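You operate a simulated robot arm through the tools that you are given. There is no shell and no other tool. Be economical: measure what you need, move in short steps, check, and stop when the job is done.

Carry out the task below with a simulated robot arm. There is one attempt and no reset: what you move stays moved.

TASK
Vent the pot, open it and stand the pod on the black mat.
Fine: wait for the gauge to reach zero before freeing the latch; the lid goes on the black mat too.
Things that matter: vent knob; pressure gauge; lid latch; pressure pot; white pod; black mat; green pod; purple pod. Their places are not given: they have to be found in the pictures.

It is judged by the outcome, as a careful person would: the job done as asked, and still so three seconds after it is handed in. It fails if anything else is knocked over, pushed out of place, dropped, spilled or broken.

THE ROBOT
A 7-joint arm with a two-finger parallel gripper, fixed in place. Base frame: the origin is at the foot of the arm, x ahead of it, y to its left, z up; the work surface is at about z = 88. Lengths are in cm, angles in degrees, forces in N, time in s.
With the tool pointing down near the work surface it reaches from about 24 to 68 cm from the base axis. Its first joint turns from -66.0 to 66.0 degrees. Payload 2.4 kg.
Tool frame: the origin (TCP) lies between the finger pads and is the grasp point; the fingertips stand 3 cm ahead of it; z points along the fingers, y is the line along which they close. The gripper opens to 9.4 cm. The fingers are 2.8 cm wide and 1 cm thick; the gripper's body (5 by 9.6 cm) begins 5.5 cm behind the TCP.
Orientation is that of the tool frame in the base frame, as a unit quaternion [w, x, y, z]. With the fingers straight down and closing along the base's y, the tool's x points along the base's -x, its y along +y and its z along -z.

THE INTERFACE
- The arm moves only by the tool jog_arm. Its argument "moves" is a list of rows, each an object of numbers (a shift or turn left out is 0, a gripper value left out holds the last): "x", "y", "z": the shift along the tool's x, y, z in units of 150 mm (1.0 is 150 mm); "wx", "wy", "wz": the turn, a rotation vector about the tool's x, y, z in units of 90 degrees (1.0 is 90 degrees). In form: [{"x": .., "y": .., "z": .., "wx": .., "wy": .., "wz": ..}, ...]. A call has 1 to 10 rows; each row is the pose to reach, as a shift and turn from the pose commanded when the call began, along the tool's axes at that moment. "grip" is the gripper command, from -1 (fully open) to 1 (shut), values between in proportion, set as the call begins (left out, the last holds). A call with a number of a shift or a turn outside -1 to 1 is refused whole. A row lasts 0.2 s, in which the tool goes at most 5 cm and 8.6 degrees; a call with a longer step from one row to the next is refused whole, and so is a gripper value outside its range. A pose out of reach is approached as far as the arm can. The call stops where the force on the tool passes 40 N (or 10 N more than at its start, if that is more) or the arm is blocked; 0.2 s more then pass. The fingers move at their own pace (about 15.3 cm/s each) and stop on an object; they squeeze with about 31 N. The grip force told is the motor's: it shows also when the fingers shut on nothing. Time passes only in rows, and 0.2 s behind the last, so rows that repeat a pose let the fingers close. It gives the time, the measured TCP pose, the force on the tool (base axes), the opening and the grip force at its end, in the units of the frame above (readings bear some noise), and new pictures: "show" is both (left out), scene, wrist or none.
- Cameras (640 x 400 px; columns grow to the right, rows downward): "scene" is fixed at [5.03, 48, 145.51]; the picture's right is [-0.66, -0.75, 0.00], its down [-0.37, 0.32, -0.87] and it looks along [0.66, -0.58, -0.49] (base axes); focal length 371 px, centre (320, 200). "wrist" rides on the gripper at [-3.7, 0, -5.8] in the tool frame; the picture's right is [0.00, -1.00, 0.00], its down [0.97, 0.00, -0.24] and it looks along [0.24, 0.00, 0.97] (tool axes); focal length 218 px, centre (320, 200).
- pixel_to_xyz(camera, pixels): for up to 12 pixels [column, row] of the newest picture of that camera ("zoom" is the newest enlarged one), the place [x, y, z] in the base frame of the surface seen there, good to about 0.2 cm. No time passes.
- enlarge(camera, box): a new picture of the part [left, top, right, bottom] of that camera's present view, enlarged. No time passes.
- close_job(): hands the job in; it is judged then, once.

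Work in short steps. Measure before you move; look again where a grasp or a placing could have gone wrong, and mend it. You have 80 turns and 120 pictures in all, the two below and enlarged ones among them. Open the gripper and draw the arm clear of the work before you hand the job in, unless the task says otherwise; then end with one line.

The tools are called after "Call:" as name(argument=value, ...) on one line, values as JSON. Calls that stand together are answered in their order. jog_arm: Moves the arm, as the interface text tells. Its arguments: {"type":"object","properties":{"moves":{"type":"array","items":{"type":"object","properties":{"x":{"type":"number"},"y":{"type":"number"},"z":{"type":"number"},"wx":{"type":"number"},"wy":{"type":"number"},"wz":{"type":"number"}}}},"grip":{"type":"number"},"show":{"type":"string","enum":["both","scene","wrist","none"]}},"required":["moves"]} The other tools are called the same way: pixel_to_xyz (camera, pixels) gives the place of the surface under pixels of a picture; enlarge (camera, box) takes an enlarged picture of a part of a camera's view; close_job () hands the job in.

At the start:

```text
t: 0.0
position: [33.57, 5.76, 123.07]
tcp_rot: [0.0, 0.0, 1.0, 0.0]
contact_force: [0.6, 0.1, -0.4]
width: 9.41
grasp_force: 0.0
```

scene: 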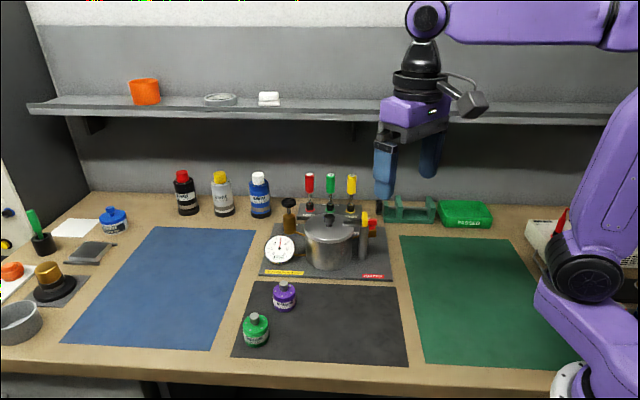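
wrist: 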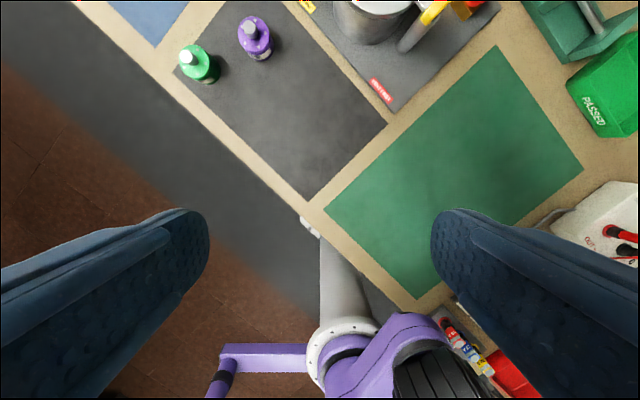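

I see the pot at about (330,240), gauge at (280,250), a knob at (288,205) and a yellow/red latch at (368,222). I enlarge this area for detail.

Call:
enlarge(camera="scene", box=[240, 165, 410, 285])

Call:
enlarge(camera="scene", box=[220, 260, 420, 370])

```text
3.33 times, centred on (325, 225) of scene
```

zoom: 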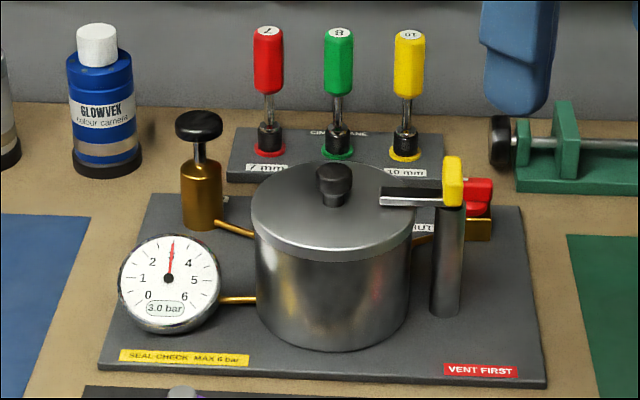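

```text
3.20 times, centred on (320, 315) of scene
```

zoom: 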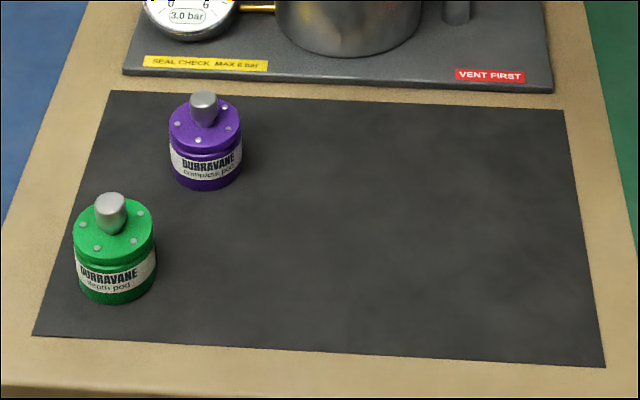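

The right side has a latch arm with a yellow tip over the lid on a post, and a red knob behind it with a "SHUT" label. The left brass fitting with a black knob is unclear, so I zoom in further.

Call:
enlarge(camera="scene", box=[340, 195, 404, 235])

Call:
pixel_to_xyz(camera="scene", pixels=[[325, 218], [301, 228], [349, 228], [325, 239], [375, 224], [375, 228], [364, 216], [364, 222], [355, 222], [289, 203], [375, 235], [289, 222]])

Call:
pixel_to_xyz(camera="zoom", pixels=[[340, 100], [420, 100], [400, 150], [450, 150], [150, 120], [250, 120], [270, 80], [300, 30], [300, 300], [400, 300]])

Call:
pixel_to_xyz(camera="scene", pixels=[[256, 283], [394, 287], [407, 366], [232, 356], [284, 285], [284, 298], [255, 318], [340, 330], [385, 274], [262, 274], [325, 212], [330, 265]])

```text
10.00 times, centred on (372, 215) of scene
```

zoom: 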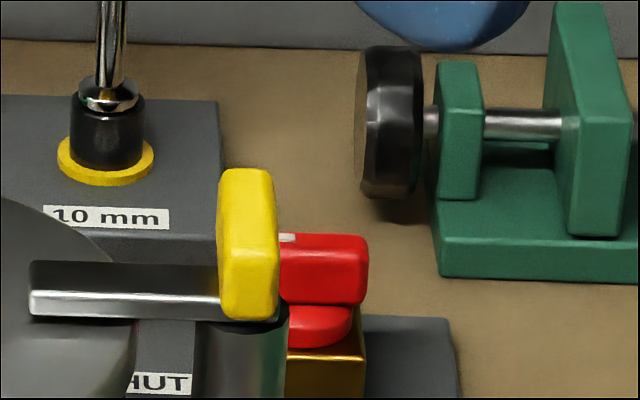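

```text
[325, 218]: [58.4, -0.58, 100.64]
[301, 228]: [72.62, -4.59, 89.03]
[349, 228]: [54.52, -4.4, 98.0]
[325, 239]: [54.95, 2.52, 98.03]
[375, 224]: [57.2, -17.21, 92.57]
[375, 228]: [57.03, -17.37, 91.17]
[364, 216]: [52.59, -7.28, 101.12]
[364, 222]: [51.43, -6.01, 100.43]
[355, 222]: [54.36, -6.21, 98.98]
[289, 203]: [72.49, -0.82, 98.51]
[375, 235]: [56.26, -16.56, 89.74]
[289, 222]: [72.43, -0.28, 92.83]
```

```text
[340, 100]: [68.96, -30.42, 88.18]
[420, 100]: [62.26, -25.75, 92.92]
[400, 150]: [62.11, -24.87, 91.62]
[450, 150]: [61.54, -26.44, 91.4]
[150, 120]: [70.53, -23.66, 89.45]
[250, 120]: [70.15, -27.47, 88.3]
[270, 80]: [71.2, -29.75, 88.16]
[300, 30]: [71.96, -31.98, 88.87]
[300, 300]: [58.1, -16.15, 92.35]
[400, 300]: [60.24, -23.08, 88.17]
```

```text
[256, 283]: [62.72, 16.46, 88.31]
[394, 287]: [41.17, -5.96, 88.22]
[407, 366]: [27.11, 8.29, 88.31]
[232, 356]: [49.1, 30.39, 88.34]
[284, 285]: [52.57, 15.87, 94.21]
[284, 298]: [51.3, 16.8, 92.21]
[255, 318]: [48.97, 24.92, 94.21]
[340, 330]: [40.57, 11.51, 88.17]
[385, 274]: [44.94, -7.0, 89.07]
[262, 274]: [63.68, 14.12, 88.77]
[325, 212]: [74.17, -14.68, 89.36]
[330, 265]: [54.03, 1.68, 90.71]
```

The workstation is turned about 45° to the base. I move over the pot at height to look with the wrist camera.

Call:
jog_arm(moves=[{"x": -0.25, "y": -0.15}, {"x": -0.5, "y": -0.3}, {"x": -0.75, "y": -0.45}, {"x": -1.0, "y": -0.6}, {"x": -1.0, "y": -0.73}, {"x": -1.0, "y": -0.73}], show="none")

Call:
jog_arm(moves=[{"x": -0.25}, {"x": -0.5}, {"x": -0.6}])

```text
t: 1.4
position: [48.74, -5.16, 123.05]
tcp_rot: [0.0, 0.0, 1.0, 0.001]
contact_force: [0.5, 0.4, 0.0]
width: 9.4
grasp_force: 0.1
```

```text
t: 2.2
position: [57.77, -5.26, 122.88]
tcp_rot: [0.0, 0.0, 1.0, 0.0]
contact_force: [-0.2, -0.7, -0.3]
width: 9.4
grasp_force: 0.0
```

scene: 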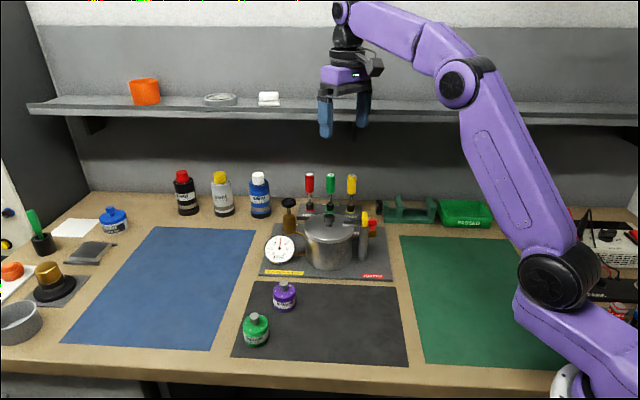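
wrist: 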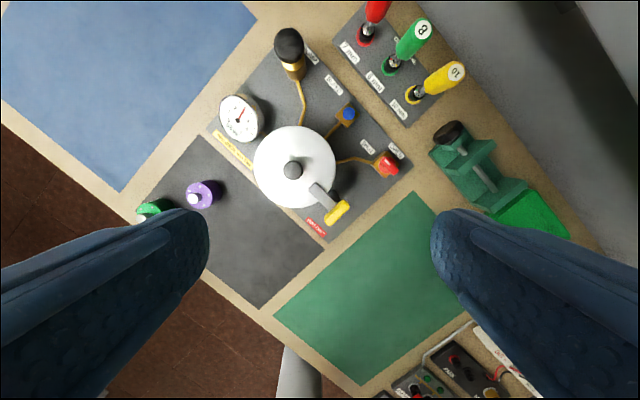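

Call:
enlarge(camera="wrist", box=[200, 20, 424, 160])

Call:
enlarge(camera="wrist", box=[280, 90, 424, 180])

Call:
pixel_to_xyz(camera="wrist", pixels=[[293, 170], [254, 170], [335, 167], [294, 128], [296, 207], [387, 165], [392, 170], [348, 112], [318, 192], [330, 205], [337, 214], [290, 42]])

```text
2.86 times, centred on (312, 90) of wrist
```

zoom: 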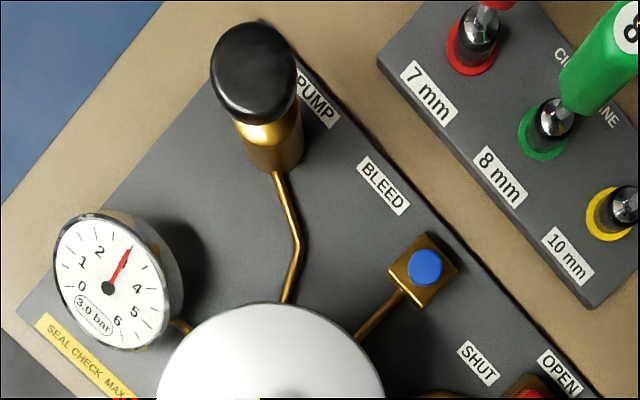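

```text
4.44 times, centred on (352, 135) of wrist
```

zoom: 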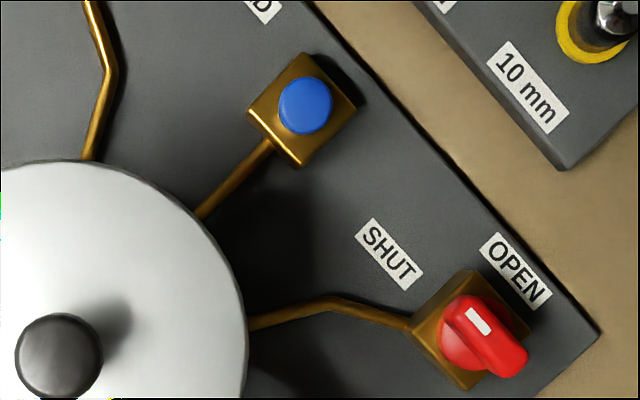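

```text
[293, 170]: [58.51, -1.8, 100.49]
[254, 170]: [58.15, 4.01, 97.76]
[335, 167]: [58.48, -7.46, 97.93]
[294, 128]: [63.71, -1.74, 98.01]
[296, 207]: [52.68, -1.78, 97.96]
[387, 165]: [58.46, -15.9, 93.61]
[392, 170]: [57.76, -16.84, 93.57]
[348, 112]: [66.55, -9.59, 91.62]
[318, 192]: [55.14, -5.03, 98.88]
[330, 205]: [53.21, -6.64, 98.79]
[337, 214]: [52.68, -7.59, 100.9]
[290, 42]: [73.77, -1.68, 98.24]
```

The red knob's white mark points toward SHUT; it needs a clockwise quarter turn to OPEN. I measure its bar precisely, along with the latch.

Call:
pixel_to_xyz(camera="zoom", pixels=[[455, 305], [478, 320], [490, 335], [505, 350], [518, 362], [470, 300], [520, 345], [450, 320], [495, 372], [445, 340], [425, 320], [475, 275]])

Call:
enlarge(camera="wrist", box=[290, 170, 370, 220])

```text
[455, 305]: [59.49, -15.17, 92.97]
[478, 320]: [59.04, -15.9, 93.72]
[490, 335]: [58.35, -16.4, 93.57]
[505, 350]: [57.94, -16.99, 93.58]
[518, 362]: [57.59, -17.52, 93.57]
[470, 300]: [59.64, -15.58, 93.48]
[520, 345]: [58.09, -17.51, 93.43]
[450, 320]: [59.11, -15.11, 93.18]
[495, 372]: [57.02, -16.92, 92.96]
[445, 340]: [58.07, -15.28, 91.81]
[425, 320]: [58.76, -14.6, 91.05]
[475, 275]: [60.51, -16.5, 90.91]
```

```text
8.00 times, centred on (330, 195) of wrist
```

zoom: 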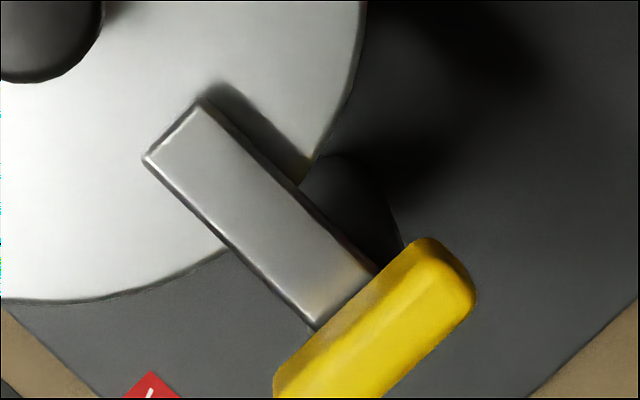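

Bar centre ≈ (58.4, -16.4), lying along (1,1). I turn the tool +45° and go above it, with the gripper partly closed.

Call:
jog_arm(moves=[{"y": -0.12, "wz": -0.083}, {"y": -0.25, "wz": -0.166}, {"y": -0.37, "wz": -0.25}, {"y": -0.5, "wz": -0.333}, {"y": -0.62, "wz": -0.416}, {"x": -0.04, "y": -0.742, "wz": -0.5}, {"x": -0.04, "y": -0.742, "z": 0.3, "wz": -0.5}, {"x": -0.04, "y": -0.742, "z": 0.6, "wz": -0.5}, {"x": -0.04, "y": -0.742, "z": 0.9, "wz": -0.5}, {"x": -0.04, "y": -0.742, "z": 0.9, "wz": -0.5}], grip=0.15)

```text
t: 4.4
position: [57.93, -16.15, 109.37]
tcp_rot: [0.001, -0.382, 0.924, 0.001]
contact_force: [0.0, 0.0, 0.1]
width: 3.99
grasp_force: 0.0
```

scene: 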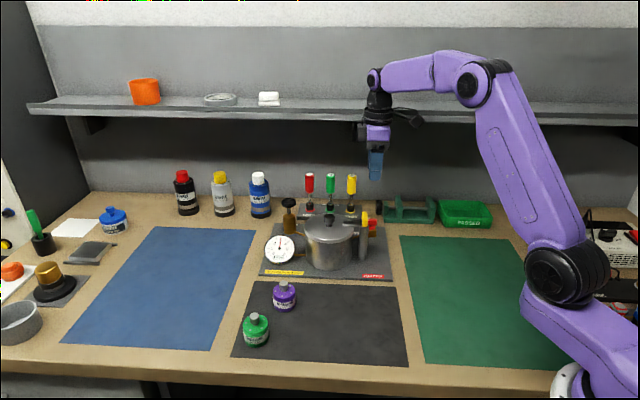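
wrist: 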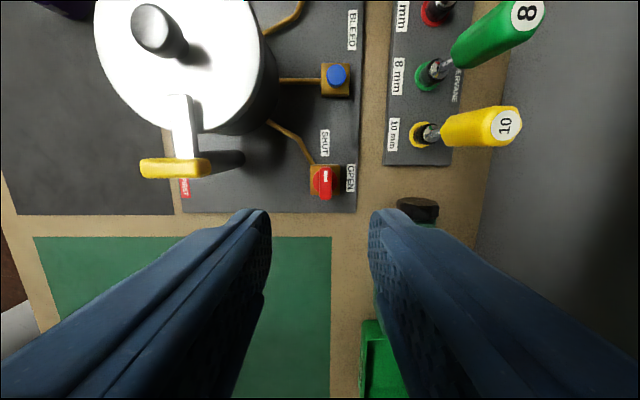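

Call:
enlarge(camera="wrist", box=[284, 150, 364, 200])

Call:
pixel_to_xyz(camera="wrist", pixels=[[322, 172], [322, 182], [322, 192], [500, 125], [525, 15], [418, 208], [312, 167], [338, 167], [430, 130]])

```text
8.00 times, centred on (324, 175) of wrist
```

zoom: 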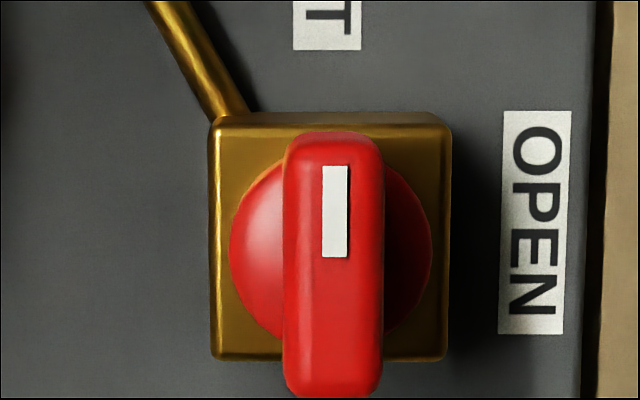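

```text
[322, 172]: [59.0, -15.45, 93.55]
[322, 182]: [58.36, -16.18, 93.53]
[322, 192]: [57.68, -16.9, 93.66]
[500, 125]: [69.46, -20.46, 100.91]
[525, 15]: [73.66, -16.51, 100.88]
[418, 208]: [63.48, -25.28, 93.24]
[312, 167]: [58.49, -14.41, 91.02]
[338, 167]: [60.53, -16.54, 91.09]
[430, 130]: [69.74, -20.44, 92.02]
```

The bar centre is ≈ (58.5, -16.45), top z 93.6. I descend to TCP z ≈ 95.2 straddling it.

Call:
jog_arm(moves=[{"x": -0.013, "y": -0.041, "z": 0.3}, {"x": -0.013, "y": -0.041, "z": 0.55}, {"x": -0.013, "y": -0.041, "z": 0.75}, {"x": -0.013, "y": -0.041, "z": 0.88}, {"x": -0.013, "y": -0.041, "z": 0.945}, {"x": -0.013, "y": -0.041, "z": 0.945}])

```text
t: 5.8
position: [58.63, -16.59, 95.45]
tcp_rot: [0.0, -0.382, 0.924, 0.0]
contact_force: [-1.2, 1.0, -0.7]
width: 4.02
grasp_force: 0.0
```

scene: 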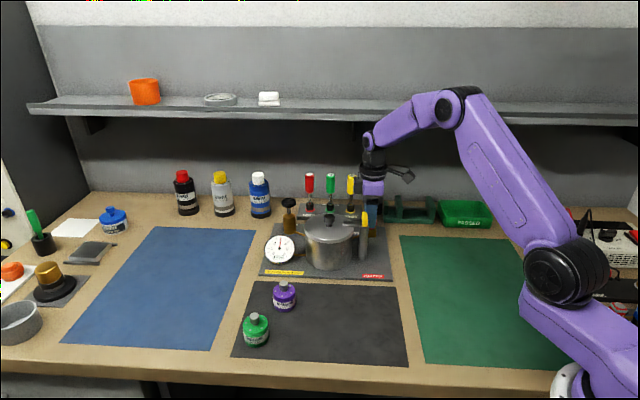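
wrist: 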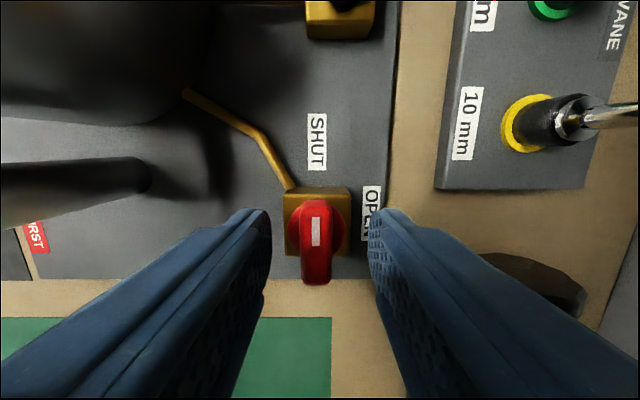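

Call:
jog_arm(moves=[{"z": 0.01}, {"z": 0.01}, {"z": 0.01}], grip=1)

```text
t: 6.6
position: [58.55, -16.55, 95.38]
tcp_rot: [-0.001, -0.383, 0.924, 0.001]
contact_force: [-19.0, 9.8, 25.0]
width: 1.29
grasp_force: 44.7
```

scene: 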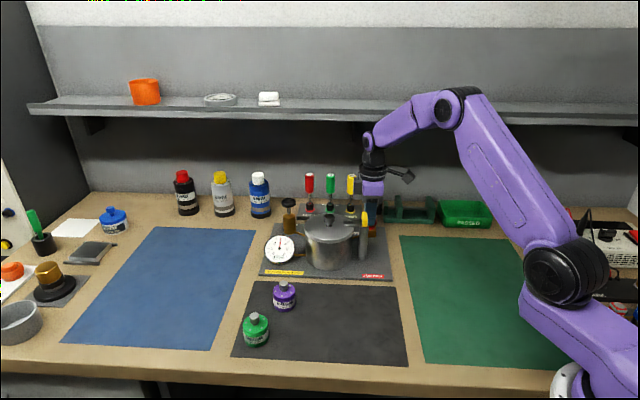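
wrist: 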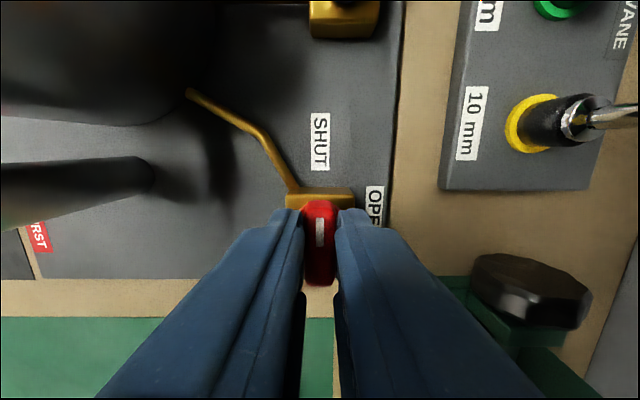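

The bar is gripped (1.29 cm) with some side force. I ease by about 0.15 cm and turn 45° clockwise first.

Call:
jog_arm(moves=[{"y": 0.01, "z": -0.02}, {"y": 0.01, "z": -0.02, "wz": 0.083}, {"y": 0.01, "z": -0.02, "wz": 0.166}, {"y": 0.01, "z": -0.02, "wz": 0.25}, {"y": 0.01, "z": -0.02, "wz": 0.333}, {"y": 0.01, "z": -0.02, "wz": 0.416}, {"y": 0.01, "z": -0.02, "wz": 0.5}])

```text
t: 8.2
position: [58.51, -16.61, 95.41]
tcp_rot: [-0.001, 0.002, 1.0, 0.0]
contact_force: [6.2, -7.9, -25.0]
width: 1.26
grasp_force: 45.1
```

scene: 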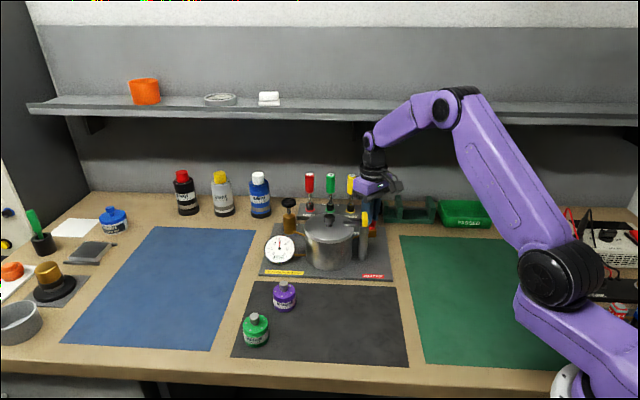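
wrist: 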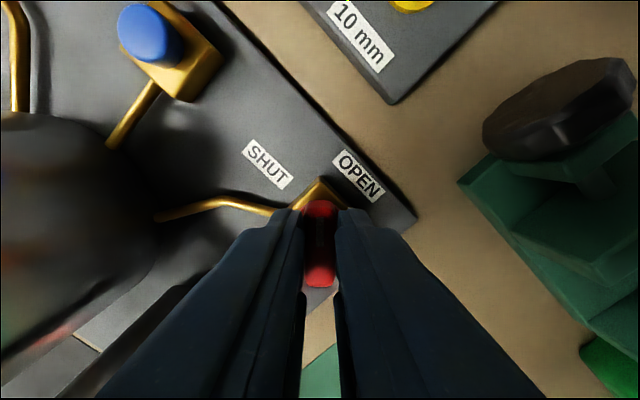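

Call:
jog_arm(moves=[{"z": 0.01}, {"z": 0.01, "wz": 0.083}, {"z": 0.01, "wz": 0.166}, {"z": 0.01, "wz": 0.25}, {"z": 0.01, "wz": 0.333}, {"z": 0.01, "wz": 0.416}, {"z": 0.01, "wz": 0.5}])

Call:
enlarge(camera="scene", box=[240, 165, 410, 285])

```text
t: 9.8
position: [58.59, -16.73, 95.46]
tcp_rot: [0.001, 0.384, 0.923, -0.001]
contact_force: [1.2, -21.9, -14.8]
width: 1.28
grasp_force: 45.0
```

scene: 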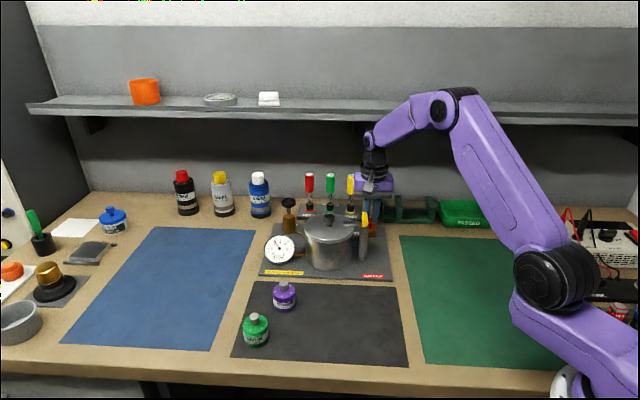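
wrist: 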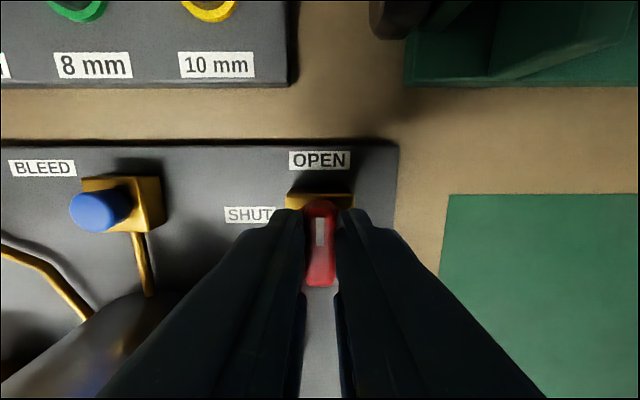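

```text
3.33 times, centred on (325, 225) of scene
```

zoom: 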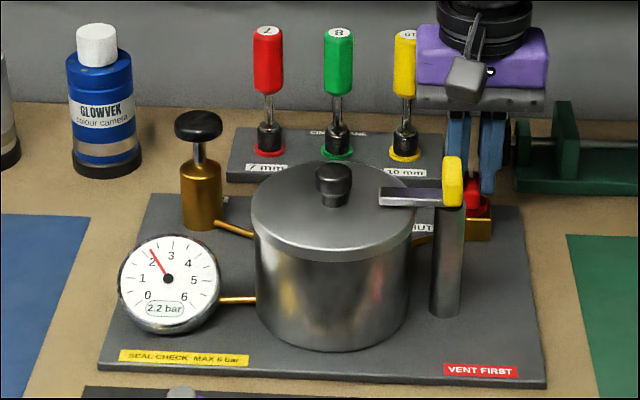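

The gauge is falling (2.2 bar). I release the knob and rise, watching that it stays open.

Call:
jog_arm(moves=[{}, {}, {"z": -0.15}, {"z": -0.4}, {"z": -0.7}, {"z": -1.0}, {"z": -1.0}, {"z": -1.0}, {"z": -1.0}], grip=0.15)

Call:
enlarge(camera="scene", box=[240, 165, 410, 285])

```text
t: 11.8
position: [58.46, -16.61, 110.21]
tcp_rot: [0.0, 0.383, 0.924, 0.0]
contact_force: [-0.1, -0.5, 0.0]
width: 3.99
grasp_force: 0.0
```

scene: 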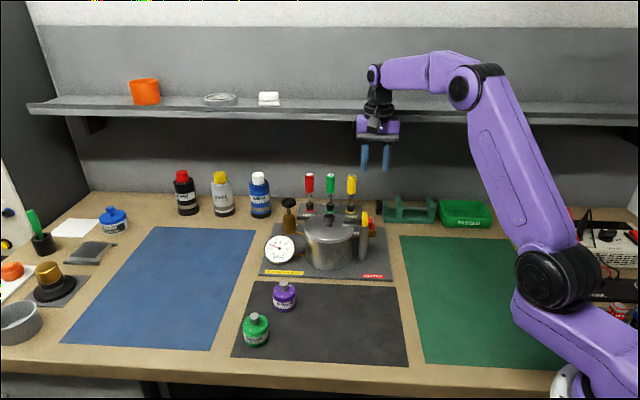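
wrist: 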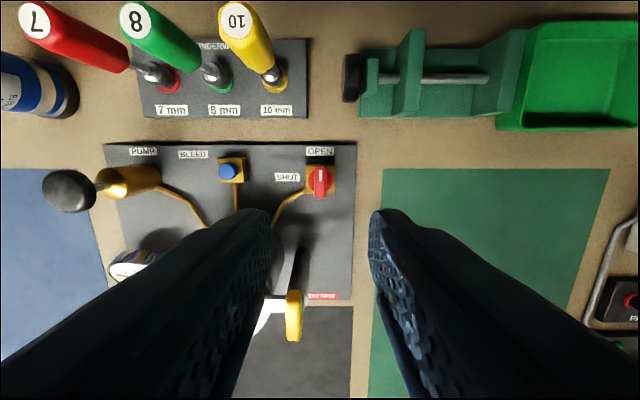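

```text
3.33 times, centred on (325, 225) of scene
```

zoom: 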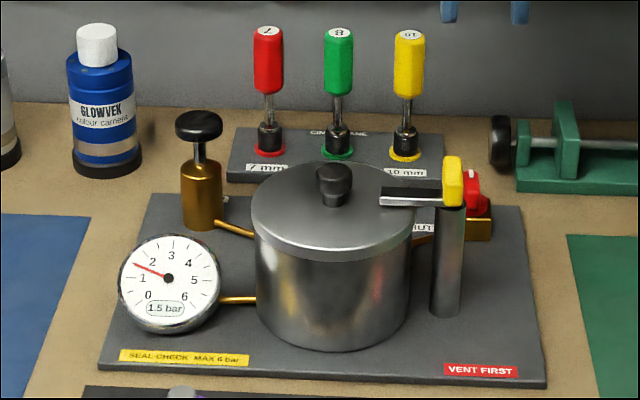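

Vent stays open, gauge at 1.5 bar and dropping. I move above the latch handle to look while waiting.

Call:
jog_arm(moves=[{"x": 0.2, "y": 0.05, "z": -0.1}, {"x": 0.4, "y": 0.1, "z": -0.2}, {"x": 0.6, "y": 0.14, "z": -0.2}, {"x": 0.7, "y": 0.14, "z": -0.2}, {"x": 0.7, "y": 0.14, "z": -0.2}, {"x": 0.7, "y": 0.14, "z": -0.2}], grip=-1)

Call:
enlarge(camera="wrist", box=[200, 80, 440, 230])

```text
t: 13.2
position: [52.76, -7.47, 113.28]
tcp_rot: [0.001, 0.382, 0.924, 0.0]
contact_force: [-0.6, 0.1, 0.0]
width: 9.44
grasp_force: 0.0
```

scene: 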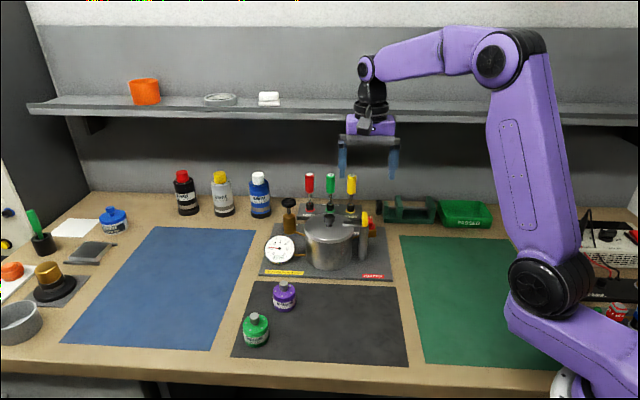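
wrist: 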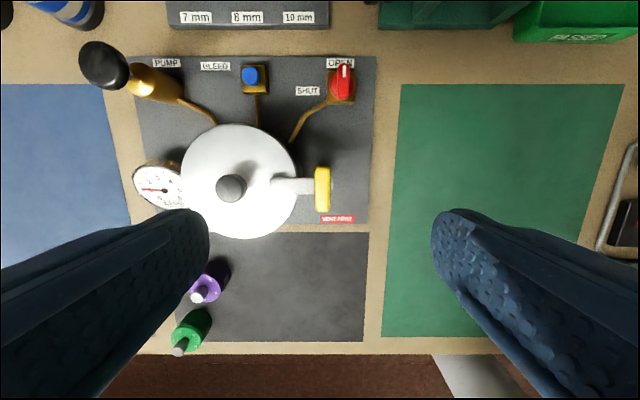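

```text
2.67 times, centred on (320, 155) of wrist
```

zoom: 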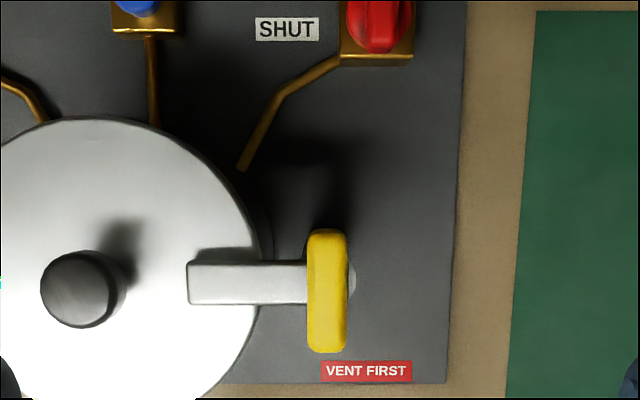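

The latch is a bar with a T-handle, pivoting on the post. I measure it.

Call:
pixel_to_xyz(camera="zoom", pixels=[[327, 240], [327, 265], [327, 291], [327, 315], [327, 342], [312, 291], [342, 291], [195, 283], [250, 283], [300, 283], [352, 283], [84, 288]])

Call:
enlarge(camera="scene", box=[340, 200, 388, 230])

```text
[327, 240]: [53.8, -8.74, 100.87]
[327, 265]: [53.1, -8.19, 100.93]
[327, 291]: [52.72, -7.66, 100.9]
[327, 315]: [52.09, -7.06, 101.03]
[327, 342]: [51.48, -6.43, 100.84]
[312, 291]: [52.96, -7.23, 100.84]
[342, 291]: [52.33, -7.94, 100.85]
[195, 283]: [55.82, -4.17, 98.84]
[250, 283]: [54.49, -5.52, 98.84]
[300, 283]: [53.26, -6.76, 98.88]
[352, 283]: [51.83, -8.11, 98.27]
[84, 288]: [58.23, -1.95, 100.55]
```

```text
13.33 times, centred on (364, 215) of scene
```

zoom: 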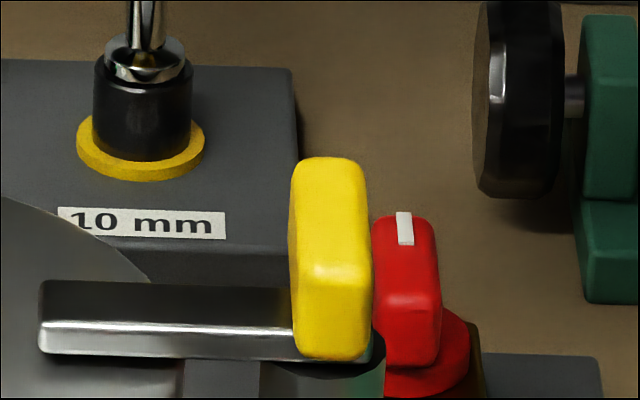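

Handle centre ≈ (52.6, -7.6), top 100.9, lying across the jaw. I descend part-way and wait for the gauge.

Call:
jog_arm(moves=[{"y": -0.013, "z": 0.2}, {"y": -0.013, "z": 0.4}, {"y": -0.013, "z": 0.45}, {"y": -0.013, "z": 0.45}, {"y": -0.013, "z": 0.45}, {"y": -0.013, "z": 0.45}, {"y": -0.013, "z": 0.45}, {"y": -0.013, "z": 0.45}, {"y": -0.013, "z": 0.45}, {"y": -0.013, "z": 0.45}], grip=0.15, show="wrist")

Call:
jog_arm(moves=[{}, {}, {}, {}, {}, {}, {}, {}, {}, {}], show="none")

Call:
enlarge(camera="scene", box=[240, 165, 410, 285])

```text
t: 15.4
position: [52.42, -7.69, 106.62]
tcp_rot: [0.001, 0.383, 0.924, 0.0]
contact_force: [0.1, -0.5, 0.6]
width: 4.02
grasp_force: 0.0
```

wrist: 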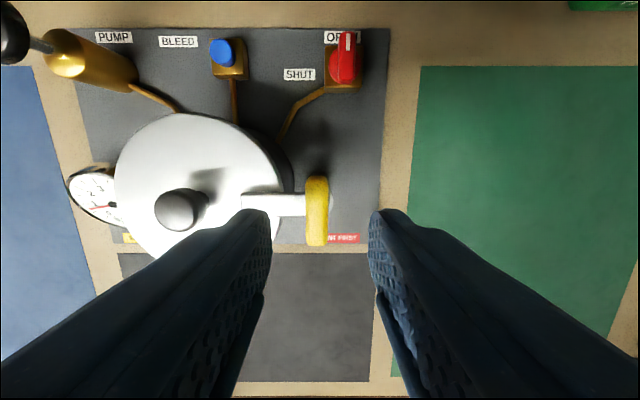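

```text
t: 17.6
position: [52.43, -7.66, 106.51]
tcp_rot: [0.0, 0.383, 0.924, 0.001]
contact_force: [-0.2, 0.5, -0.1]
width: 4.0
grasp_force: 0.1
```

```text
3.33 times, centred on (325, 225) of scene
```

zoom: 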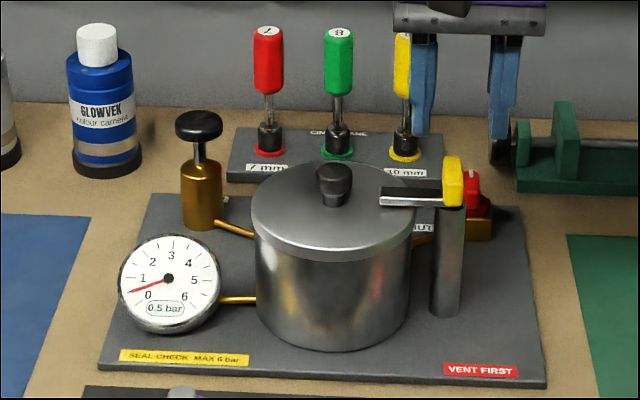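

0.5 bar; I keep waiting.

Call:
jog_arm(moves=[{}, {}, {}, {}, {}, {}, {}, {}, {}, {}], show="none")

Call:
jog_arm(moves=[{}, {}, {}, {}, {}, {}, {}, {}, {}, {}], show="none")

Call:
jog_arm(moves=[{}, {}, {}, {}, {}, {}, {}, {}, {}, {}], show="none")

Call:
jog_arm(moves=[{}, {}, {}, {}, {}, {}, {}, {}, {}, {}], show="none")

Call:
enlarge(camera="scene", box=[260, 230, 308, 260])

```text
t: 19.8
position: [52.36, -7.72, 106.65]
tcp_rot: [0.001, 0.383, 0.924, 0.0]
contact_force: [-0.2, 0.4, 0.4]
width: 4.01
grasp_force: 0.1
```

```text
t: 22.0
position: [52.43, -7.76, 106.51]
tcp_rot: [0.0, 0.382, 0.924, 0.001]
contact_force: [-0.9, 0.7, -1.3]
width: 4.0
grasp_force: 0.0
```

```text
t: 24.2
position: [52.4, -7.69, 106.59]
tcp_rot: [0.0, 0.382, 0.924, 0.0]
contact_force: [-0.8, -0.5, -0.5]
width: 4.03
grasp_force: 0.0
```

```text
t: 26.4
position: [52.42, -7.75, 106.65]
tcp_rot: [0.001, 0.383, 0.924, 0.0]
contact_force: [-0.2, 0.5, -0.3]
width: 4.0
grasp_force: 0.0
```

```text
13.33 times, centred on (284, 245) of scene
```

zoom: 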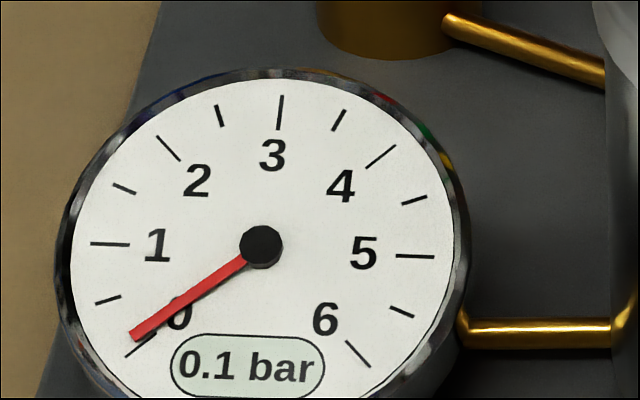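

Call:
jog_arm(moves=[{}, {}, {}, {}, {}, {}, {}, {}, {}, {}], show="none")

Call:
jog_arm(moves=[{}, {}, {}, {}, {}, {}, {}, {}, {}, {}], show="none")

Call:
jog_arm(moves=[{}, {}, {}, {}, {}, {}, {}, {}, {}, {}], show="none")

Call:
jog_arm(moves=[{}, {}, {}, {}, {}, {}, {}, {}, {}, {}], show="none")

Call:
enlarge(camera="scene", box=[260, 230, 308, 260])

```text
t: 28.6
position: [52.42, -7.75, 106.78]
tcp_rot: [0.0, 0.383, 0.924, 0.001]
contact_force: [0.3, -1.0, 0.2]
width: 3.98
grasp_force: 0.1
```

```text
t: 30.8
position: [52.42, -7.68, 106.62]
tcp_rot: [0.0, 0.383, 0.924, 0.0]
contact_force: [1.0, 0.1, -0.5]
width: 4.01
grasp_force: 0.0
```

```text
t: 33.0
position: [52.43, -7.63, 106.54]
tcp_rot: [0.0, 0.382, 0.924, 0.0]
contact_force: [0.5, 0.0, -0.6]
width: 4.0
grasp_force: 0.1
```

```text
t: 35.2
position: [52.56, -7.75, 106.49]
tcp_rot: [0.0, 0.383, 0.924, 0.0]
contact_force: [-0.1, 0.0, -0.3]
width: 3.98
grasp_force: 0.1
```

```text
13.33 times, centred on (284, 245) of scene
```

zoom: 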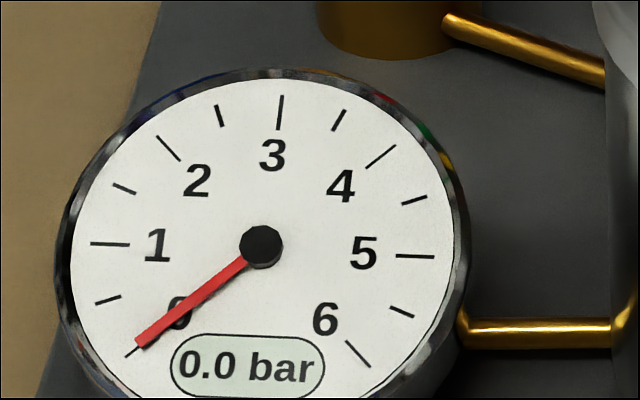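

The gauge reads 0.0. I descend onto the handle (TCP z ≈ 102.1) and close.

Call:
jog_arm(moves=[{"y": 0.013, "z": 0.15}, {"y": 0.013, "z": 0.27}, {"y": 0.013, "z": 0.3}, {"y": 0.013, "z": 0.3}], show="none")

Call:
jog_arm(moves=[{}, {}, {}], grip=1)

```text
t: 36.2
position: [52.51, -7.41, 102.03]
tcp_rot: [0.0, 0.382, 0.924, 0.0]
contact_force: [-0.7, -0.1, -0.2]
width: 3.98
grasp_force: 0.1
```

```text
t: 37.0
position: [52.53, -7.67, 102.02]
tcp_rot: [-0.001, 0.382, 0.924, -0.001]
contact_force: [-8.0, -3.9, 0.0]
width: 1.27
grasp_force: 45.0
```

scene: 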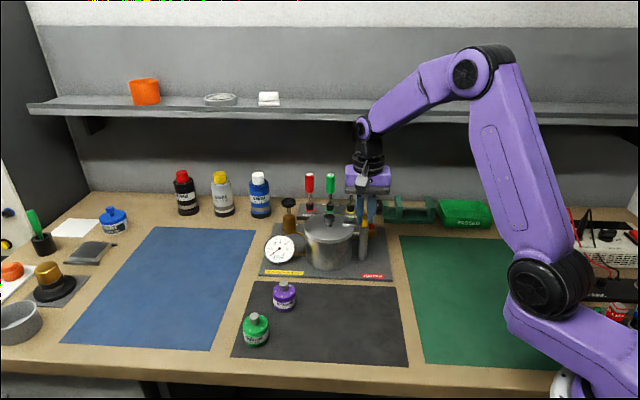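
wrist: 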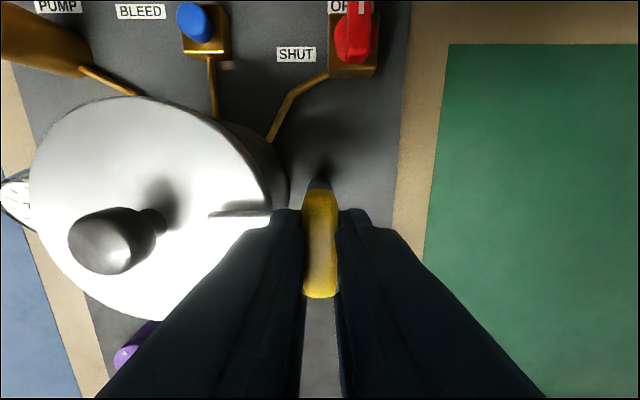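

Gripped. I try turning it counter-clockwise by about 30° first, watching the force.

Call:
jog_arm(moves=[{"wz": -0.06}, {"wz": -0.13}, {"wz": -0.2}, {"wz": -0.27}, {"wz": -0.34}])

```text
t: 38.2
position: [52.48, -7.55, 102.11]
tcp_rot: [0.001, 0.128, 0.992, 0.001]
contact_force: [-8.6, -4.1, 3.9]
width: 2.91
grasp_force: 44.5
```

scene: 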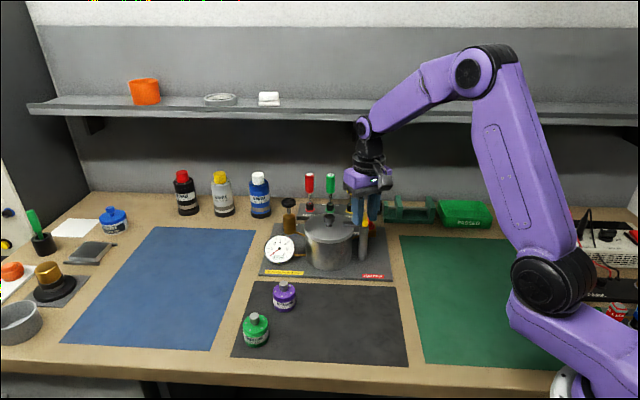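
wrist: 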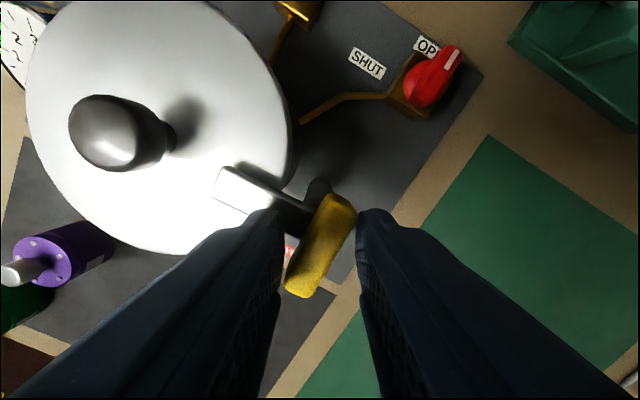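

The latch didn't turn that way (jaws pried to 2.9 cm). I turn back and try clockwise.

Call:
jog_arm(moves=[{"wz": 0.07}, {"wz": 0.14}, {"wz": 0.21}, {"wz": 0.28}, {"wz": 0.34}, {"wz": 0.34}], show="none")

Call:
jog_arm(moves=[{"wz": 0.07}, {"wz": 0.14}, {"wz": 0.21}, {"wz": 0.28}, {"wz": 0.34}])

```text
t: 39.6
position: [52.51, -7.68, 102.08]
tcp_rot: [-0.001, 0.382, 0.924, 0.0]
contact_force: [-1.2, -5.7, -8.8]
width: 1.28
grasp_force: 45.2
```

```text
t: 40.8
position: [52.55, -7.47, 102.06]
tcp_rot: [0.001, 0.614, 0.79, 0.0]
contact_force: [2.0, -9.8, -17.7]
width: 1.28
grasp_force: 44.9
```

scene: 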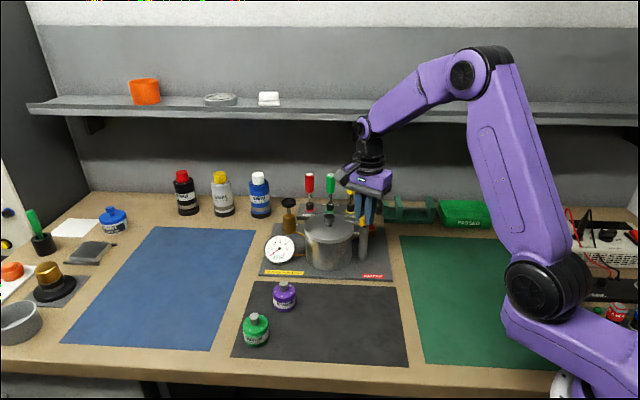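
wrist: 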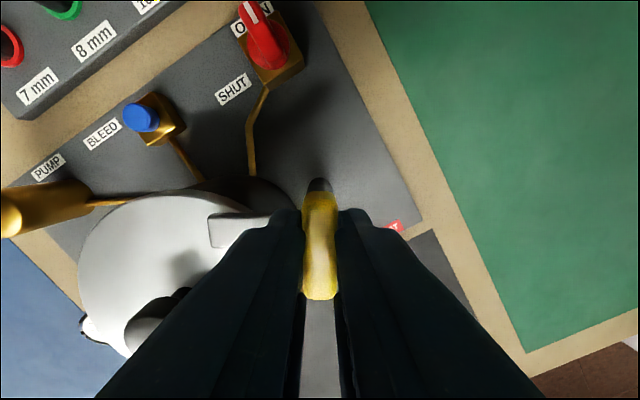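

It turns clockwise with the tool. I continue to about 90° total.

Call:
jog_arm(moves=[{"wz": 0.08, "z": 0.005}, {"wz": 0.16, "z": 0.005}, {"wz": 0.24, "z": 0.005}, {"wz": 0.32, "z": 0.005}, {"wz": 0.4, "z": 0.005}, {"wz": 0.48, "z": 0.005}, {"wz": 0.56, "z": 0.005}, {"wz": 0.64, "z": 0.005}, {"wz": 0.66, "z": 0.005}])

```text
t: 42.8
position: [52.55, -7.56, 102.08]
tcp_rot: [-0.001, 0.924, 0.382, 0.0]
contact_force: [-19.8, -5.6, 24.3]
width: 1.31
grasp_force: 44.8
```

scene: 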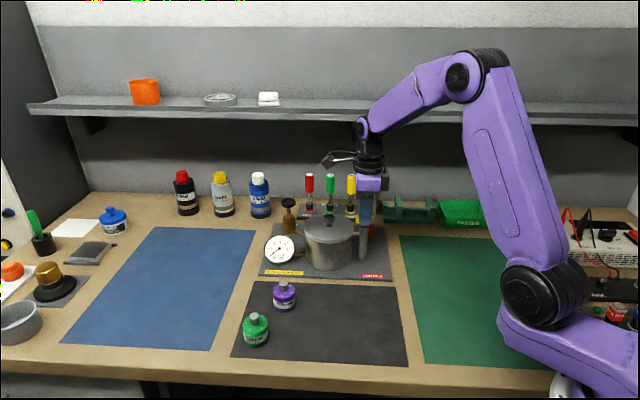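
wrist: 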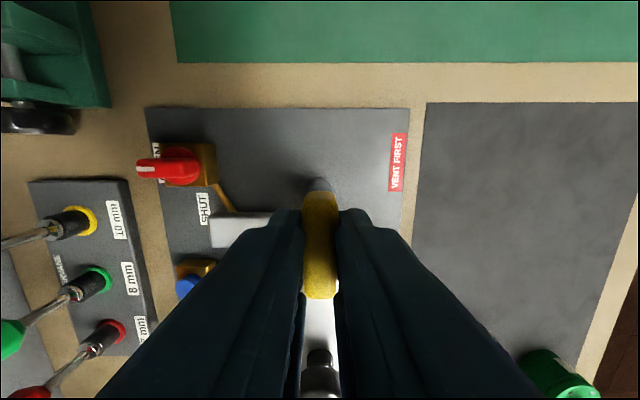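

The bar now points away from the lid. I release, rise and rotate back.

Call:
jog_arm(moves=[{}, {}, {"z": -0.15}, {"z": -0.4}, {"z": -0.7}, {"z": -0.9}], grip=0.15, show="none")

Call:
jog_arm(moves=[{"wz": -0.09}, {"wz": -0.18}, {"wz": -0.27}, {"wz": -0.36}, {"wz": -0.45}, {"wz": -0.54}, {"wz": -0.63}, {"wz": -0.72}, {"wz": -0.81}, {"wz": -0.9}], show="none")

Call:
jog_arm(moves=[{"wz": -0.09}, {"wz": -0.1}, {"wz": -0.1}])

```text
t: 44.2
position: [52.55, -7.42, 115.5]
tcp_rot: [0.001, 0.924, 0.383, 0.0]
contact_force: [-0.9, -1.1, 0.4]
width: 4.0
grasp_force: 0.0
```

```text
t: 46.4
position: [52.76, -7.59, 115.58]
tcp_rot: [0.0, 0.453, 0.891, 0.001]
contact_force: [-0.2, 0.7, 0.1]
width: 4.01
grasp_force: 0.1
```

```text
t: 47.2
position: [52.7, -7.42, 115.51]
tcp_rot: [0.001, 0.381, 0.925, 0.001]
contact_force: [0.4, -0.4, -0.2]
width: 3.98
grasp_force: 0.1
```

scene: 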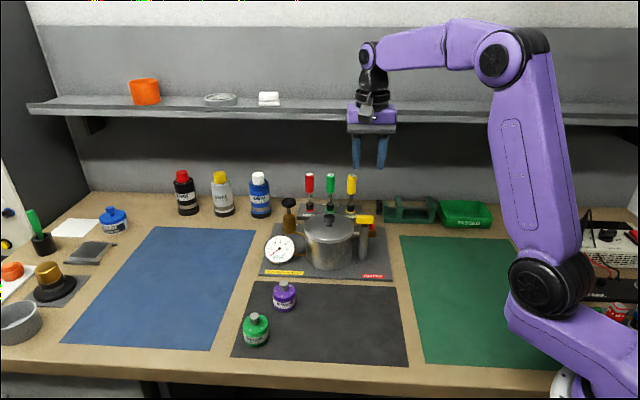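
wrist: 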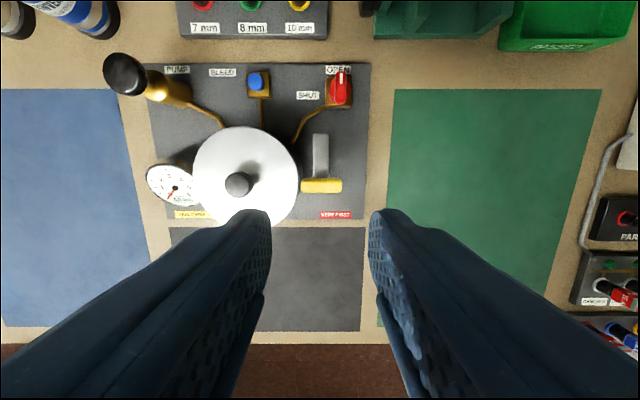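

Latch is clear. I measure the lid knob.

Call:
enlarge(camera="wrist", box=[185, 120, 313, 200])

Call:
pixel_to_xyz(camera="wrist", pixels=[[237, 176], [230, 184], [237, 192], [244, 184], [237, 184], [193, 182], [298, 182], [247, 128], [228, 215]])

Call:
enlarge(camera="scene", box=[295, 205, 359, 245])

```text
5.00 times, centred on (249, 160) of wrist
```

zoom: 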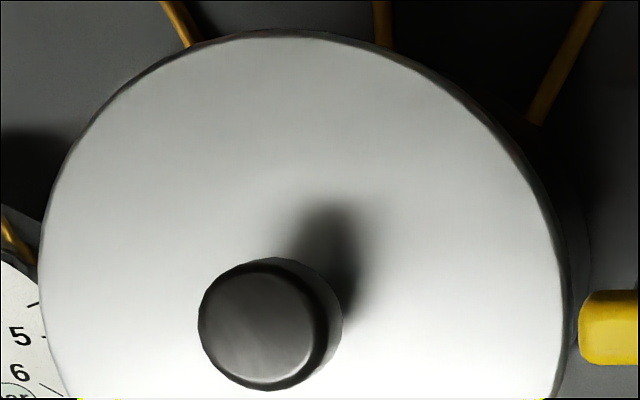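

```text
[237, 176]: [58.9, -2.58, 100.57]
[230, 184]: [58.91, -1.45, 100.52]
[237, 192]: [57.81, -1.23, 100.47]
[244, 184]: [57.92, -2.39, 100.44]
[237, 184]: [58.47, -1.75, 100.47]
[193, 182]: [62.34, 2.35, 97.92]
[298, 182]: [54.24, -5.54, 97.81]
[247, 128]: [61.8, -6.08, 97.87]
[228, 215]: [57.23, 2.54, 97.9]
```

```text
10.00 times, centred on (327, 225) of scene
```

zoom: 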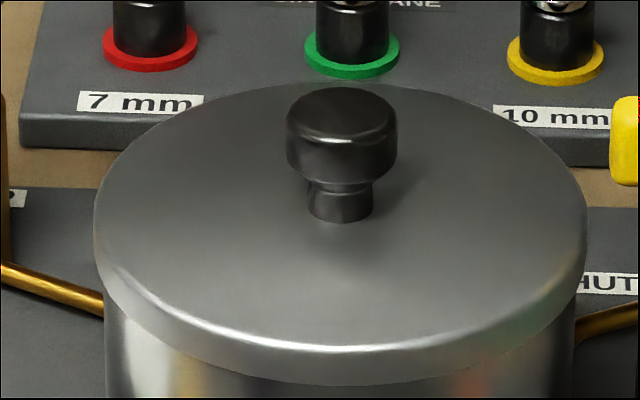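

Knob centre (58.4, -1.8). I go over and descend to TCP z ≈ 101.7, then close.

Call:
jog_arm(moves=[{"y": 0.27}, {"y": 0.535, "x": -0.007}, {"y": 0.535, "x": -0.007, "z": 0.3}, {"y": 0.535, "x": -0.007, "z": 0.6}, {"y": 0.535, "x": -0.007, "z": 0.8}, {"y": 0.535, "x": -0.007, "z": 0.92}, {"y": 0.535, "x": -0.007, "z": 0.92}], show="wrist")

Call:
jog_arm(moves=[{}, {}, {}], grip=1)

```text
t: 48.8
position: [57.97, -1.86, 101.73]
tcp_rot: [0.0, 0.383, 0.924, 0.001]
contact_force: [-0.5, 0.4, 0.8]
width: 4.01
grasp_force: 0.0
```

wrist: 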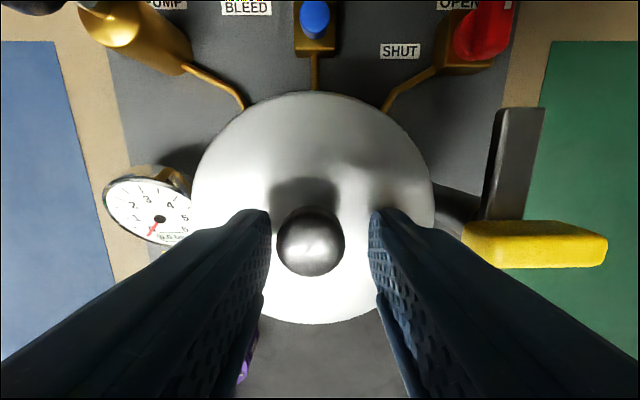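

```text
t: 49.6
position: [58.05, -1.89, 101.78]
tcp_rot: [0.002, 0.382, 0.924, 0.0]
contact_force: [7.4, 6.8, -0.5]
width: 2.53
grasp_force: 31.2
```

scene: 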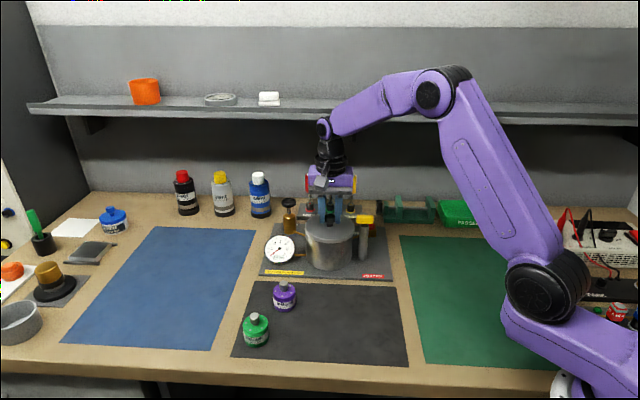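
wrist: 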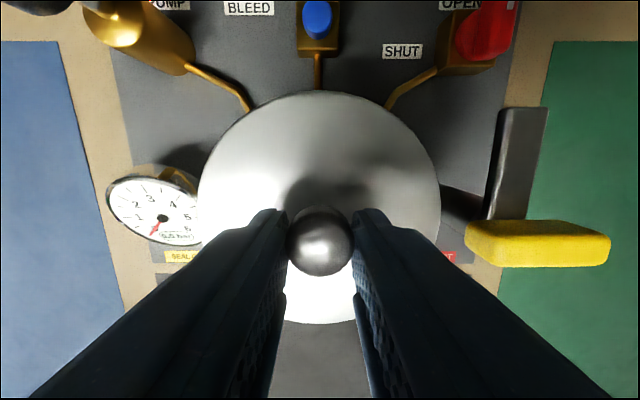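

Gripped at 2.53 cm. I lift gently straight up about 12 cm.

Call:
jog_arm(moves=[{"y": 0.014, "z": -0.03}, {"y": 0.014, "z": -0.1}, {"y": 0.014, "z": -0.2}, {"y": 0.014, "z": -0.35}, {"y": 0.014, "z": -0.55}, {"y": 0.014, "z": -0.75}, {"y": 0.014, "z": -0.75}])

```text
t: 51.2
position: [58.17, -1.82, 113.11]
tcp_rot: [0.0, 0.383, 0.924, 0.0]
contact_force: [-0.1, -0.3, -1.2]
width: 2.49
grasp_force: 31.0
```

scene: 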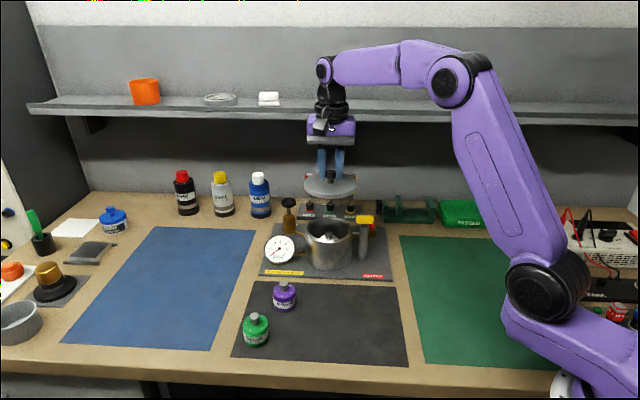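
wrist: 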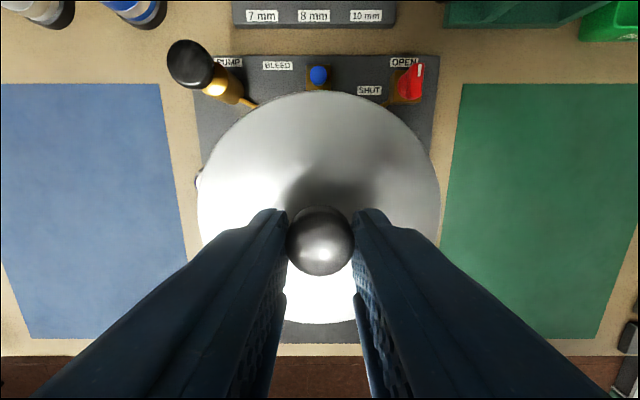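

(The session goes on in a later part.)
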